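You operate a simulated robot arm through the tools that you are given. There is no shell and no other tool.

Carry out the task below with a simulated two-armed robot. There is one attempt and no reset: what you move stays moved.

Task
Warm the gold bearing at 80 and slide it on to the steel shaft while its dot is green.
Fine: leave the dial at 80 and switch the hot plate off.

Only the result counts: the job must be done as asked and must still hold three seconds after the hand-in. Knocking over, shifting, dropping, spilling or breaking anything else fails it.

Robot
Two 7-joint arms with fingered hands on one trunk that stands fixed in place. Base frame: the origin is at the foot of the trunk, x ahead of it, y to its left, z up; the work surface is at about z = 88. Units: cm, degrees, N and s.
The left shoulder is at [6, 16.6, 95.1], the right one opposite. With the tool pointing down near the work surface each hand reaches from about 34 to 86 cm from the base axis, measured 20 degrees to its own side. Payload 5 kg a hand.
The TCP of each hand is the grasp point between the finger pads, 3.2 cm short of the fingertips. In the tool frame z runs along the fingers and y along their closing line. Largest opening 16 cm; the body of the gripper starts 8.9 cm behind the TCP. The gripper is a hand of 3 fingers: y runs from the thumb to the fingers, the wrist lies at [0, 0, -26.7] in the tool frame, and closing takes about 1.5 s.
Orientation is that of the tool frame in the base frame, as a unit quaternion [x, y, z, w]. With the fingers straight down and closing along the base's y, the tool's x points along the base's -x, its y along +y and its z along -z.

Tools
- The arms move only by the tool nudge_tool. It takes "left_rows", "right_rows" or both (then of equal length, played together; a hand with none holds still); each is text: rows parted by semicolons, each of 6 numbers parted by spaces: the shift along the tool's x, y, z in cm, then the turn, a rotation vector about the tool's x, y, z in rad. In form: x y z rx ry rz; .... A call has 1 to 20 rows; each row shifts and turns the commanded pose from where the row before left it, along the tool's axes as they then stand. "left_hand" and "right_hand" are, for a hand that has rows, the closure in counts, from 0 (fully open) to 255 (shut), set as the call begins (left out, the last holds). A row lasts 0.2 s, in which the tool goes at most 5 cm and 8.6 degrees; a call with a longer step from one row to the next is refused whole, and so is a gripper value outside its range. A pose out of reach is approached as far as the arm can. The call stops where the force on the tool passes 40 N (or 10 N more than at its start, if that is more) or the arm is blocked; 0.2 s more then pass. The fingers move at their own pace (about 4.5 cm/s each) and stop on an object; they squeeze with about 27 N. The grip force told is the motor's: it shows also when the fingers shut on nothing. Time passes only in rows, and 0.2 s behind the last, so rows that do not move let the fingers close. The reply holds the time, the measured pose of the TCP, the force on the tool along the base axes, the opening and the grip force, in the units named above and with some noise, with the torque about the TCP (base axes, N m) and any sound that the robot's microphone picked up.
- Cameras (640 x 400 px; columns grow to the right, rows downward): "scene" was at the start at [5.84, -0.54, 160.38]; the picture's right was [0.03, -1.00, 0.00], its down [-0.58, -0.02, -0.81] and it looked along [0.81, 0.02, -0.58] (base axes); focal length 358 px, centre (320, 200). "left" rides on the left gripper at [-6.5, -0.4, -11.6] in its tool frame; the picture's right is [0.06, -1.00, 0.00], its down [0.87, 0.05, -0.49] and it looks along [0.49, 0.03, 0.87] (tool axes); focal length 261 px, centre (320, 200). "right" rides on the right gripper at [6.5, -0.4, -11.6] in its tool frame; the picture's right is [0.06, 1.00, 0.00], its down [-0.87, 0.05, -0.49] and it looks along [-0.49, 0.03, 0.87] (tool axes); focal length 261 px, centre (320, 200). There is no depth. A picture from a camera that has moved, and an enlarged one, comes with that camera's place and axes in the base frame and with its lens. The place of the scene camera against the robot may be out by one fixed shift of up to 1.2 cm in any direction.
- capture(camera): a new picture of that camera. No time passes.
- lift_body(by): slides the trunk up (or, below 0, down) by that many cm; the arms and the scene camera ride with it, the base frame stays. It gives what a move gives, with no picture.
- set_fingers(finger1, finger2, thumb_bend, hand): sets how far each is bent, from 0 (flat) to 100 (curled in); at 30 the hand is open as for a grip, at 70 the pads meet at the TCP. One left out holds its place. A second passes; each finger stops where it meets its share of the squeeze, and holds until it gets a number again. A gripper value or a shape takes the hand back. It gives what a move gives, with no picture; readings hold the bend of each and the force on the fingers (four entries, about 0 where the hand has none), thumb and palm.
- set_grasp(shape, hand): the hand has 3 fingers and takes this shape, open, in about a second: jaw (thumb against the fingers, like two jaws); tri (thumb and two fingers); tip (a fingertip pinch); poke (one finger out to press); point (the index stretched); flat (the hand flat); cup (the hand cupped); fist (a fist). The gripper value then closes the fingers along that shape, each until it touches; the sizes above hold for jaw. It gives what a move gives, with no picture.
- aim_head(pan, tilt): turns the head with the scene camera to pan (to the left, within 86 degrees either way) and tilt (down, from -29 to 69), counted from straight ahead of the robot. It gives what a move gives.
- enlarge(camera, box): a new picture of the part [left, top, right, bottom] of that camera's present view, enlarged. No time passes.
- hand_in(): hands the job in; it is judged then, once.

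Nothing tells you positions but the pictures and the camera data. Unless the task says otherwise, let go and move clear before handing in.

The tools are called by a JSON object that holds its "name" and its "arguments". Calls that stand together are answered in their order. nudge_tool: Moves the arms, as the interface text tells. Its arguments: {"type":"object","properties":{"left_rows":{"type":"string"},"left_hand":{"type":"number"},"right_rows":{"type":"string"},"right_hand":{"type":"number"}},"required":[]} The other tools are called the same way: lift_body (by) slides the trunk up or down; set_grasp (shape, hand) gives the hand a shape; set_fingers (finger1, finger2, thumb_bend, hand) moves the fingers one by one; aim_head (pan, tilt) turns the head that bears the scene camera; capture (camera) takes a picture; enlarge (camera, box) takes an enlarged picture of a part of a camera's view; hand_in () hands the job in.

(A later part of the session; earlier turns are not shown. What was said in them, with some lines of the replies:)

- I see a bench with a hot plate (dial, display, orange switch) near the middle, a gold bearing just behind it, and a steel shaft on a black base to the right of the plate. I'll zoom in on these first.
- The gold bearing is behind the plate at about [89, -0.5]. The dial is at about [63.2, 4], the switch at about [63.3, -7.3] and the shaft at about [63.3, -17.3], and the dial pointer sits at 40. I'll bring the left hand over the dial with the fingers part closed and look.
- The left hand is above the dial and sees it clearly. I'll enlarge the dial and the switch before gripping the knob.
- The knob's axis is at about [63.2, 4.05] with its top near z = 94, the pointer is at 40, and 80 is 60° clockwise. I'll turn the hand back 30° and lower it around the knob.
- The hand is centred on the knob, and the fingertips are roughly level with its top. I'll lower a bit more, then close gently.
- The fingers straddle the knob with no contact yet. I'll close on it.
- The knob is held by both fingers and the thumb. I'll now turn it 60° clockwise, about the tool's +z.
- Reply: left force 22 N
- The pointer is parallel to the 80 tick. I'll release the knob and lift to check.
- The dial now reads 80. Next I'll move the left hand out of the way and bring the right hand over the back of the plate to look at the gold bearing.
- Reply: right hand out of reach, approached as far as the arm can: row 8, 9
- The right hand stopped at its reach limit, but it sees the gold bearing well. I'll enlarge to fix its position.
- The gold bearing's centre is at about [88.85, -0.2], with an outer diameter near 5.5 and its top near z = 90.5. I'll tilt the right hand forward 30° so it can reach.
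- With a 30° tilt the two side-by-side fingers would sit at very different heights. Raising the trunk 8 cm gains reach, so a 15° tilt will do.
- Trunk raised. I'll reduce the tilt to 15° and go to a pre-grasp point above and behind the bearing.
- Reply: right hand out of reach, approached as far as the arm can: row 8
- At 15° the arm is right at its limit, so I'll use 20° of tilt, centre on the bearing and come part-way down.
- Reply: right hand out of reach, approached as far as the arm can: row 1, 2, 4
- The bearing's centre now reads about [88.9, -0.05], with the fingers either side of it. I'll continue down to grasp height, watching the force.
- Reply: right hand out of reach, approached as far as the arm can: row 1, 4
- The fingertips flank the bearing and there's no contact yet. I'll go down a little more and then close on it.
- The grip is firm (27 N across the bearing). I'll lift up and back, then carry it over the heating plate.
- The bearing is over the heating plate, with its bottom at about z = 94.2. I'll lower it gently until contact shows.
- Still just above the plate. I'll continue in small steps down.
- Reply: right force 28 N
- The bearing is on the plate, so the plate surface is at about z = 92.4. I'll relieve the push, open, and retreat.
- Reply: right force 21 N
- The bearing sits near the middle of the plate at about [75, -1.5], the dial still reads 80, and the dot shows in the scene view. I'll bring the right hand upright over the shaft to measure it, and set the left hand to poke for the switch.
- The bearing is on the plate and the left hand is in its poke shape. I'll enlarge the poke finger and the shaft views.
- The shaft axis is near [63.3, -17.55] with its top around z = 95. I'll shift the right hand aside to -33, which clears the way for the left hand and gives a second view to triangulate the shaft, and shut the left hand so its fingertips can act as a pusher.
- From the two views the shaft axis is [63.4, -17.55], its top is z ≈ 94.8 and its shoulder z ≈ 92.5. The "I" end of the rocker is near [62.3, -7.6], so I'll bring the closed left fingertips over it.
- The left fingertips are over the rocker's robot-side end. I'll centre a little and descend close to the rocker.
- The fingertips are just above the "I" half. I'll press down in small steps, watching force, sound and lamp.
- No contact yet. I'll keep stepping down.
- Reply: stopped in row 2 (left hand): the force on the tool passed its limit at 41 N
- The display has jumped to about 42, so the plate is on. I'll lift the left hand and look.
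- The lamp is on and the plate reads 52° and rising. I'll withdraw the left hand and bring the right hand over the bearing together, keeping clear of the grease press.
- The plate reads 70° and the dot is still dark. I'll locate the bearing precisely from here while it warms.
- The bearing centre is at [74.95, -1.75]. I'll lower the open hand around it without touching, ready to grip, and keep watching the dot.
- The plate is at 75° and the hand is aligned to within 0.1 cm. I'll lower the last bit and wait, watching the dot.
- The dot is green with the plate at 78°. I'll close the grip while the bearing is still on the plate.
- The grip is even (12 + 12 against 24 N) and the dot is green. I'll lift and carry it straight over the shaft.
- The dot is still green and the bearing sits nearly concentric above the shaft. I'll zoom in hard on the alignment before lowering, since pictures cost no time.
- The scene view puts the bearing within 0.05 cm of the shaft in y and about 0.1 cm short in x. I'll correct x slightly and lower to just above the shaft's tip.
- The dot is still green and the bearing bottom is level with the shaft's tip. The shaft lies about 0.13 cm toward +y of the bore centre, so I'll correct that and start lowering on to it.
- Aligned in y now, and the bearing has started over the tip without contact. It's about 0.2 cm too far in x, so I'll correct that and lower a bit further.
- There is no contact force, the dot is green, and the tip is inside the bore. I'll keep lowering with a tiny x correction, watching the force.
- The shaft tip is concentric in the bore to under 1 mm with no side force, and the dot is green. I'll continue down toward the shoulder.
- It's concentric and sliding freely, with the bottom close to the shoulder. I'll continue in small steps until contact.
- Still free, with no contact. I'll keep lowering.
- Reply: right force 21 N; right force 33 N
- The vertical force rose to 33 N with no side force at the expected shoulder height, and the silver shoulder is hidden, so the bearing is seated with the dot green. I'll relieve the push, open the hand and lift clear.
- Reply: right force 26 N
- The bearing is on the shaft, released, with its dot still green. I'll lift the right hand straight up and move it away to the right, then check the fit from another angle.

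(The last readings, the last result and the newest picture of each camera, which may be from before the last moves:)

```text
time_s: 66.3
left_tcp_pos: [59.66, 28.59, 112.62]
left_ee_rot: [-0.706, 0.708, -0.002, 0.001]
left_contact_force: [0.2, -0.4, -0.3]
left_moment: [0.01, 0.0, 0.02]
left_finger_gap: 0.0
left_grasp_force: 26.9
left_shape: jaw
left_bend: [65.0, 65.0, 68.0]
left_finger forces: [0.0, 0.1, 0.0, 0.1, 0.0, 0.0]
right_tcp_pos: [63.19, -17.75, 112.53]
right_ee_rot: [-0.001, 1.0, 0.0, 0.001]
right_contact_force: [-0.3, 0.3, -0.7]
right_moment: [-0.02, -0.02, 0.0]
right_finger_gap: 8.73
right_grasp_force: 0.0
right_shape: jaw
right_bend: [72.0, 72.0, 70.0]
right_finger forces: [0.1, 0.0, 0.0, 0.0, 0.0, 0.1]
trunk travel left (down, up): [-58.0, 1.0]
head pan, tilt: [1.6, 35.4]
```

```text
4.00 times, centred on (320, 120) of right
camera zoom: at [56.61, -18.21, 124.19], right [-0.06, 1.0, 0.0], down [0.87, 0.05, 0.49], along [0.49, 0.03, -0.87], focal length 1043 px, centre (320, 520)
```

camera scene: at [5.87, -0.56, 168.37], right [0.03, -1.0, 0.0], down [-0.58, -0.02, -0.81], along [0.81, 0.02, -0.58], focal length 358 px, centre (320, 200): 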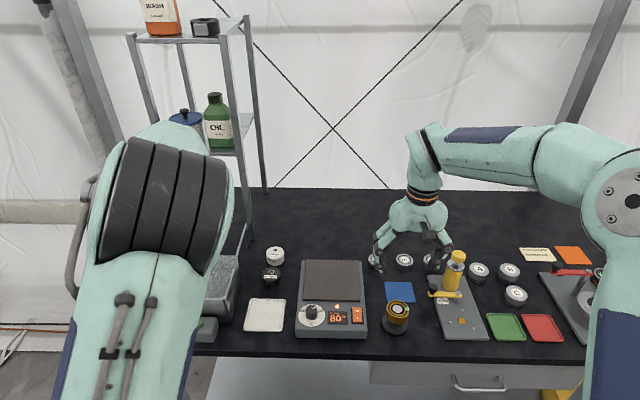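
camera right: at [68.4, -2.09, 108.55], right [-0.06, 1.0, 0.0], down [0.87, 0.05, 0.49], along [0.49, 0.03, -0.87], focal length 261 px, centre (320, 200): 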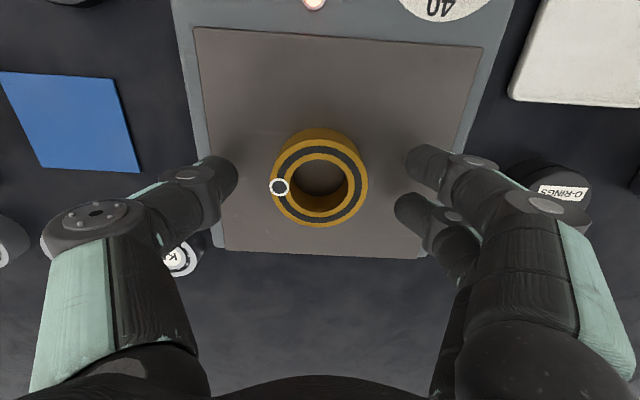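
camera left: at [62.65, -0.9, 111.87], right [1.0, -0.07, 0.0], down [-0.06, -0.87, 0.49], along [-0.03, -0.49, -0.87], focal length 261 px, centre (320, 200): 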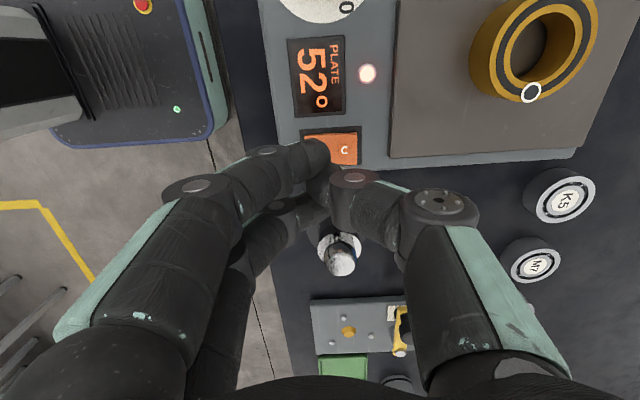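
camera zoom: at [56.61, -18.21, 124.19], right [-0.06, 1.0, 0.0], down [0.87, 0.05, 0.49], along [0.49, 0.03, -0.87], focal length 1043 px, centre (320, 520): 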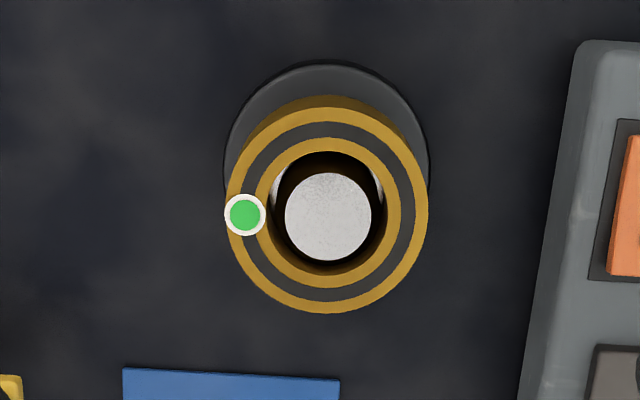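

The bearing sits concentric on the shaft with its dot green, and the plate reads 80°. Next is switching off, so I'll clear the right hand and bring the closed left fingertips over the rocker's "O" end.

{"name": "nudge_tool", "arguments": {"right_rows": "0 -3 -0.5 0 0 0; 0 -4.1 0 0 0 0; 0 -4.1 0 0 0 0; 0 -4.1 0 0 0 0; 0 0 0 0 0 0; 0 0 0 0 0 0; 0 0 0 0 0 0; 0 0 0 0 0 0; 0 0 0 0 0 0; 0 0 0 0 0 0; 0 0 0 0 0 0; 0 0 0 0 0 0", "left_rows": "4.02 -0.54 0.3 0 0 0; 4.02 -0.54 0.3 0 0 0; 4.02 -0.54 0.3 0 0 0; 4.02 -0.54 0.3 0 0 0; 4.02 -0.54 0.3 0 0 0; 4.02 -0.54 0.3 0 0 0; 4.02 -0.54 0.3 0 0 0; 4.02 -0.54 0.3 0 0 0; 4.02 -0.54 0.3 0 0 0; 0 0 3 0 0 0; 0 0 2.5 0 0 0; 0 0 0 0 0 0"}}

{"name": "capture", "arguments": {"camera": "left"}}

{"name": "capture", "arguments": {"camera": "right"}}

```text
time_s: 68.9
left_tcp_pos: [64.26, -7.55, 104.4]
left_ee_rot: [-0.706, 0.708, -0.002, 0.001]
left_contact_force: [-0.2, 0.0, 0.0]
left_moment: [-0.02, -0.02, -0.02]
left_finger_gap: 0.0
left_grasp_force: 26.9
left_shape: jaw
left_bend: [65.0, 65.0, 68.0]
left_finger forces: [0.1, 0.0, 0.1, 0.0, 0.0, 0.0]
right_tcp_pos: [63.18, -32.67, 113.17]
right_ee_rot: [0.0, 1.0, 0.0, 0.001]
right_contact_force: [0.9, -0.2, 0.0]
right_moment: [-0.01, 0.04, 0.01]
right_finger_gap: 8.73
right_grasp_force: 0.1
right_shape: jaw
right_bend: [72.0, 72.0, 70.0]
right_finger forces: [0.1, 0.0, 0.1, 0.1, 0.0, 0.0]
trunk travel left (down, up): [-58.0, 1.0]
head pan, tilt: [1.6, 35.4]
```

```text
taken
camera left: at [64.58, -0.88, 116.02], right [1.0, -0.07, 0.0], down [-0.06, -0.87, 0.49], along [-0.03, -0.49, -0.87], focal length 261 px, centre (320, 200)
```

left: 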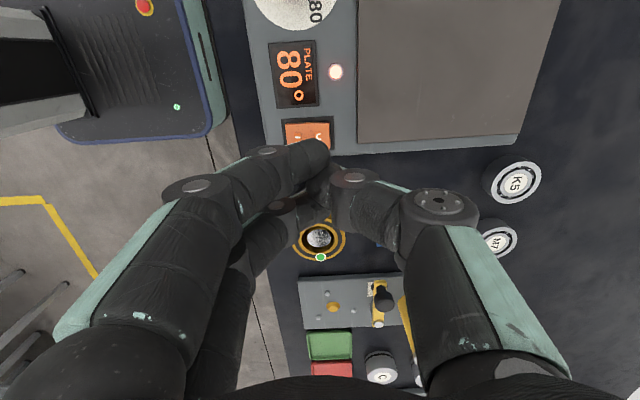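

```text
taken
camera right: at [56.66, -33.2, 124.78], right [-0.06, 1.0, 0.0], down [0.87, 0.05, 0.49], along [0.49, 0.03, -0.87], focal length 261 px, centre (320, 200)
```

right: 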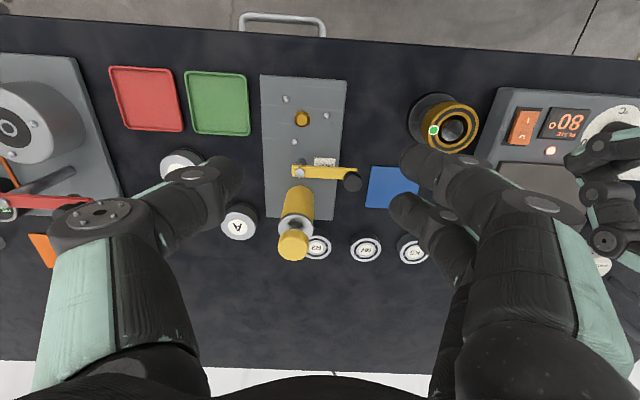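

The left fingertips are over the "O" half. I'll descend and press it in small steps.

{"name": "nudge_tool", "arguments": {"left_rows": "0 -0.35 2 0 0 0; 0 0 2 0 0 0; 0 0 2 0 0 0; 0 0 1.5 0 0 0; 0 0 0 0 0 0"}}

{"name": "enlarge", "arguments": {"camera": "right", "box": [480, 80, 640, 200]}}

{"name": "capture", "arguments": {"camera": "left"}}

```text
time_s: 70.1
left_tcp_pos: [64.77, -7.97, 96.97]
left_ee_rot: [-0.706, 0.708, -0.002, 0.002]
left_contact_force: [0.7, -0.1, -0.4]
left_moment: [-0.02, -0.02, 0.02]
left_finger_gap: 0.01
left_grasp_force: 26.7
left_shape: jaw
left_bend: [65.0, 65.0, 68.0]
left_finger forces: [0.0, 0.0, 0.0, 0.1, 0.0, 0.0]
right_tcp_pos: [63.31, -32.86, 113.08]
right_ee_rot: [0.0, 1.0, 0.0, 0.0]
right_contact_force: [-0.5, -0.4, -0.8]
right_moment: [0.0, 0.01, -0.01]
right_finger_gap: 8.73
right_grasp_force: 0.0
right_shape: jaw
right_bend: [72.0, 72.0, 70.0]
right_finger forces: [0.0, 0.0, 0.0, 0.1, 0.1, 0.0]
trunk travel left (down, up): [-58.0, 1.0]
head pan, tilt: [1.6, 35.4]
```

```text
3.33 times, centred on (560, 140) of right
camera zoom: at [56.66, -33.22, 124.77], right [-0.06, 1.0, 0.0], down [0.87, 0.05, 0.49], along [0.49, 0.03, -0.87], focal length 869 px, centre (-480, 400)
```

zoom: 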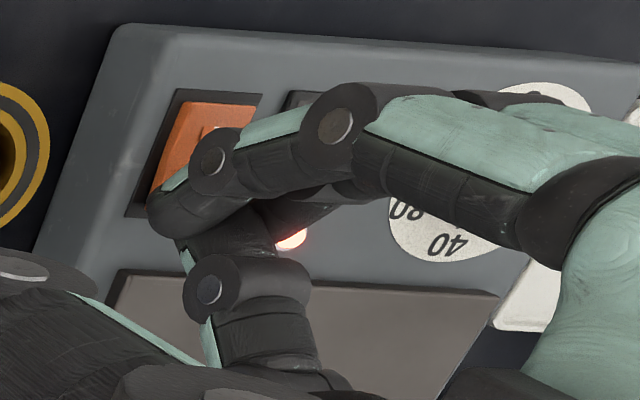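

```text
taken
camera left: at [65.08, -1.27, 108.6], right [1.0, -0.07, 0.0], down [-0.06, -0.87, 0.49], along [-0.03, -0.49, -0.87], focal length 261 px, centre (320, 200)
```

left: 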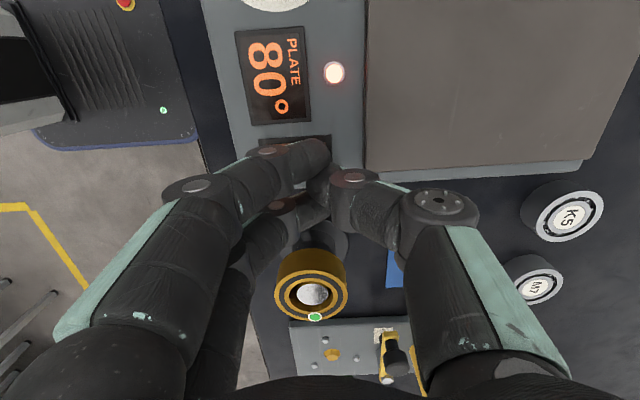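

The tips are a little too far back. I'll shift 0.4 cm toward the robot and step down on to the "O" half.

{"name": "nudge_tool", "arguments": {"left_rows": "-0.3 0.4 0 0 0 0; 0 0 0.5 0 0 0; 0 0 0.3 0 0 0; 0 0 0 0 0 0"}}

{"name": "nudge_tool", "arguments": {"left_rows": "0 0 0.2 0 0 0; 0 0 0 0 0 0"}}

{"name": "nudge_tool", "arguments": {"left_rows": "0 0 0.15 0 0 0; 0 0 0 0 0 0"}}

{"name": "enlarge", "arguments": {"camera": "left", "box": [220, 0, 380, 200]}}

{"name": "enlarge", "arguments": {"camera": "right", "box": [480, 80, 640, 200]}}

```text
time_s: 71.1
left_tcp_pos: [64.28, -7.41, 96.31]
left_ee_rot: [-0.706, 0.708, -0.001, 0.0]
left_contact_force: [0.2, -0.6, 0.0]
left_moment: [0.0, 0.0, 0.01]
left_finger_gap: 0.0
left_grasp_force: 27.2
left_shape: jaw
left_bend: [65.0, 65.0, 68.0]
left_finger forces: [0.0, 0.0, 0.1, 0.1, 0.0, 0.0]
right_tcp_pos: [63.32, -32.81, 113.02]
right_ee_rot: [0.0, 1.0, 0.001, 0.0]
right_contact_force: [0.1, -0.4, 0.1]
right_moment: [-0.01, 0.0, -0.05]
right_finger_gap: 8.75
right_grasp_force: 0.1
right_shape: jaw
right_bend: [72.0, 72.0, 70.0]
right_finger forces: [0.0, 0.0, 0.1, 0.0, 0.0, 0.0]
trunk travel left (down, up): [-58.0, 1.0]
head pan, tilt: [1.6, 35.4]
```

```text
time_s: 71.7
left_tcp_pos: [64.12, -7.47, 95.84]
left_ee_rot: [-0.705, 0.709, -0.001, 0.002]
left_contact_force: [0.0, 0.7, -0.2]
left_moment: [0.0, 0.01, 0.03]
left_finger_gap: 0.02
left_grasp_force: 26.9
left_shape: jaw
left_bend: [65.0, 65.0, 68.0]
left_finger forces: [0.0, 0.0, 0.0, 0.0, 0.0, 0.0]
right_tcp_pos: [63.12, -32.76, 113.04]
right_ee_rot: [0.0, 1.0, 0.0, -0.001]
right_contact_force: [-0.3, -0.7, -0.4]
right_moment: [0.01, 0.04, -0.01]
right_finger_gap: 8.75
right_grasp_force: 0.0
right_shape: jaw
right_bend: [72.0, 72.0, 70.0]
right_finger forces: [0.0, 0.0, 0.1, 0.0, 0.1, 0.0]
trunk travel left (down, up): [-58.0, 1.0]
head pan, tilt: [1.6, 35.4]
```

```text
time_s: 72.3
left_tcp_pos: [64.26, -7.46, 95.84]
left_ee_rot: [-0.705, 0.709, -0.002, 0.002]
left_contact_force: [-1.2, 0.1, 3.5]
left_moment: [0.0, 0.03, 0.0]
left_finger_gap: 0.0
left_grasp_force: 26.6
left_shape: jaw
left_bend: [65.0, 65.0, 68.0]
left_finger forces: [0.0, 0.0, 0.0, 0.1, 0.0, 0.0]
right_tcp_pos: [63.22, -32.76, 113.09]
right_ee_rot: [0.0, 1.0, 0.0, -0.001]
right_contact_force: [0.2, -1.0, -0.1]
right_moment: [0.02, 0.05, 0.03]
right_finger_gap: 8.73
right_grasp_force: 0.0
right_shape: jaw
right_bend: [72.0, 72.0, 70.0]
right_finger forces: [0.0, 0.0, 0.0, 0.1, 0.0, 0.1]
trunk travel left (down, up): [-58.0, 1.0]
head pan, tilt: [1.6, 35.4]
```

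```text
2.00 times, centred on (300, 100) of left
camera zoom: at [64.65, -0.77, 107.43], right [1.0, -0.07, 0.01], down [-0.06, -0.87, 0.49], along [-0.03, -0.49, -0.87], focal length 521 px, centre (360, 400)
```

zoom: 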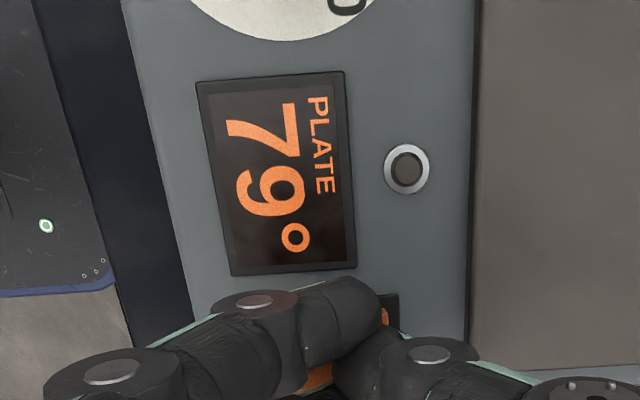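

```text
3.33 times, centred on (560, 140) of right
camera zoom: at [56.64, -33.23, 124.78], right [-0.06, 1.0, 0.0], down [0.87, 0.05, 0.49], along [0.49, 0.03, -0.87], focal length 869 px, centre (-480, 400)
```

zoom: 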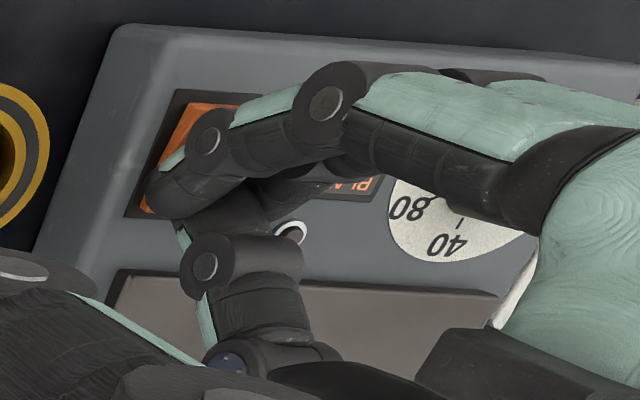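

The lamp is out and the reading is falling (79°), so the plate is off. I'll lift the left hand straight up, withdraw it, and check everything.

{"name": "nudge_tool", "arguments": {"left_rows": "0 0 -1 0 0 0; 0 0 -3 0 0 0; 0 0 -4 0 0 0; 0 0 -4 0 0 0; -3.9 0.5 -0.5 0 0 0; -3.9 0.5 -0.5 0 0 0; -3.9 0.5 -0.5 0 0 0; -3.9 0.5 -0.5 0 0 0; -3.9 0.5 -0.5 0 0 0; -3.9 0.5 -0.5 0 0 0; -3.9 0.5 -0.5 0 0 0; -3.9 0.5 -0.5 0 0 0; -3.9 0.5 -0.5 0 0 0; 0 0 0 0 0 0"}}

{"name": "capture", "arguments": {"camera": "scene"}}

{"name": "enlarge", "arguments": {"camera": "scene", "box": [290, 250, 430, 350]}}

{"name": "enlarge", "arguments": {"camera": "right", "box": [390, 70, 640, 200]}}

```text
time_s: 75.3
left_tcp_pos: [59.94, 27.97, 112.2]
left_ee_rot: [-0.705, 0.709, -0.002, 0.001]
left_contact_force: [-0.2, -0.2, 0.2]
left_moment: [0.03, 0.0, -0.01]
left_finger_gap: 0.0
left_grasp_force: 27.0
left_shape: jaw
left_bend: [65.0, 65.0, 68.0]
left_finger forces: [0.0, 0.1, 0.0, 0.0, 0.0, 0.0]
right_tcp_pos: [63.01, -32.93, 113.2]
right_ee_rot: [0.0, 1.0, -0.001, 0.0]
right_contact_force: [0.3, -0.2, 0.2]
right_moment: [0.01, 0.02, 0.0]
right_finger_gap: 8.73
right_grasp_force: 0.0
right_shape: jaw
right_bend: [72.0, 72.0, 70.0]
right_finger forces: [0.1, 0.1, 0.0, 0.1, 0.1, 0.1]
trunk travel left (down, up): [-58.0, 1.0]
head pan, tilt: [1.6, 35.4]
```

```text
taken
camera scene: at [5.83, -0.64, 168.38], right [0.03, -1.0, 0.0], down [-0.58, -0.02, -0.81], along [0.81, 0.02, -0.58], focal length 358 px, centre (320, 200)
```

scene: 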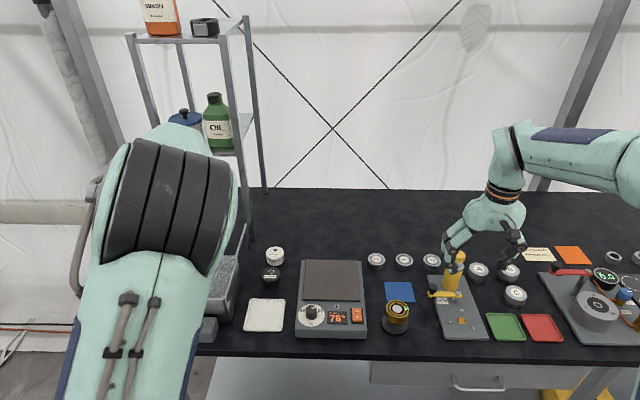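

```text
4.00 times, centred on (360, 300) of scene
camera zoom: at [5.83, -0.64, 168.38], right [0.03, -1.0, 0.0], down [-0.58, -0.02, -0.81], along [0.81, 0.02, -0.58], focal length 1433 px, centre (160, -200)
```

zoom: 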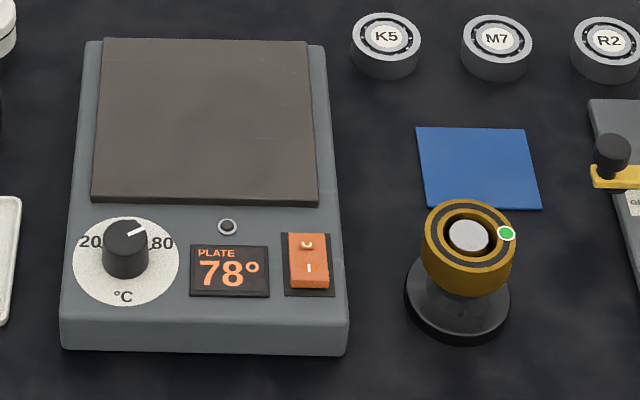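

```text
2.56 times, centred on (515, 135) of right
camera zoom: at [56.65, -33.3, 124.75], right [-0.06, 1.0, 0.0], down [0.87, 0.05, 0.49], along [0.49, 0.03, -0.87], focal length 667 px, centre (-179, 366)
```

zoom: 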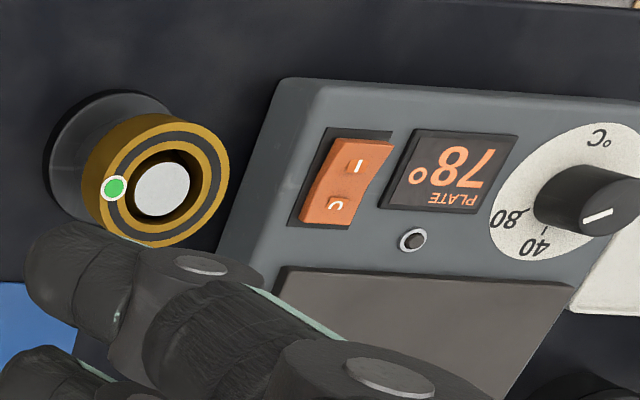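

The plate is off (lamp out, 78° and falling), the dial is at 80, and the bearing is on the shaft. I'll double-check how well it's seated with a closer look.

{"name": "enlarge", "arguments": {"camera": "right", "box": [400, 85, 490, 170]}}

{"name": "enlarge", "arguments": {"camera": "scene", "box": [380, 290, 420, 340]}}

```text
4.71 times, centred on (445, 128) of right
camera zoom: at [56.65, -33.3, 124.75], right [-0.06, 1.0, 0.0], down [0.87, 0.05, 0.49], along [0.49, 0.03, -0.87], focal length 1227 px, centre (-268, 541)
```

zoom: 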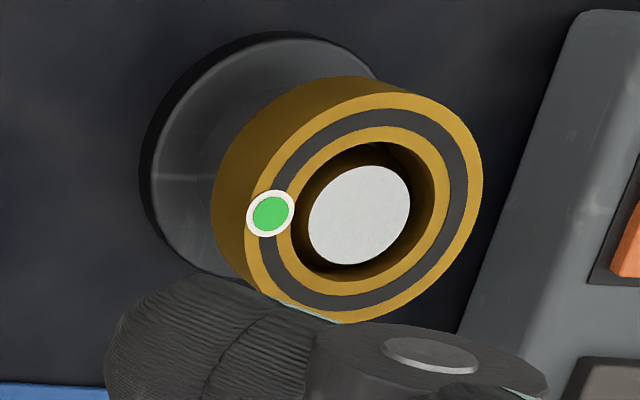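

```text
8.00 times, centred on (400, 315) of scene
camera zoom: at [5.83, -0.64, 168.38], right [0.03, -1.0, 0.0], down [-0.58, -0.02, -0.81], along [0.81, 0.02, -0.58], focal length 2865 px, centre (-320, -720)
```

zoom: 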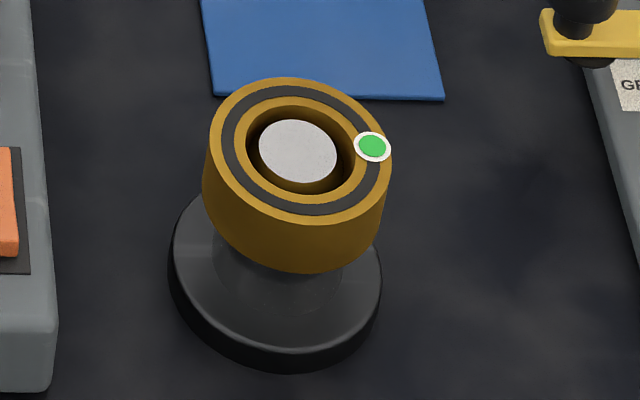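

The checks agree: the bearing is seated at shoulder height (top about 0.2–0.3 cm above the shaft's tip), the dot is green, the dial is at 80 and the hot plate is off. Both hands are clear and nothing else has moved, so I'm handing in.

{"name": "hand_in", "arguments": {}}

```text
The job is handed in.
```

The gold bearing is on the steel shaft. Its dot was green when it went on and still green at my last look. I've handed the job in, but no verdict came back.

- **Warming:** I set the dial to 80 and switched the plate on with the bearing on it. The dot turned green with the display at 78°, and the display read 80° as I carried it over.
- **Fitting:** The bearing slid down freely with no side force. It stopped hard at about the height of the shaft's shoulder, and I pressed it down with about 33 N. I judged the seating from force and camera measurements, not a direct side view, so a gap of a millimetre or two underneath would not have shown.
- **Hot plate:** It is off, with the lamp out and the display falling (78° at the last look). The dial is still at 80.
- **Rest of the bench:** Both hands let go and moved clear, and I saw nothing else shifted in the pictures. I raised the trunk 8 cm for reach and left it there.
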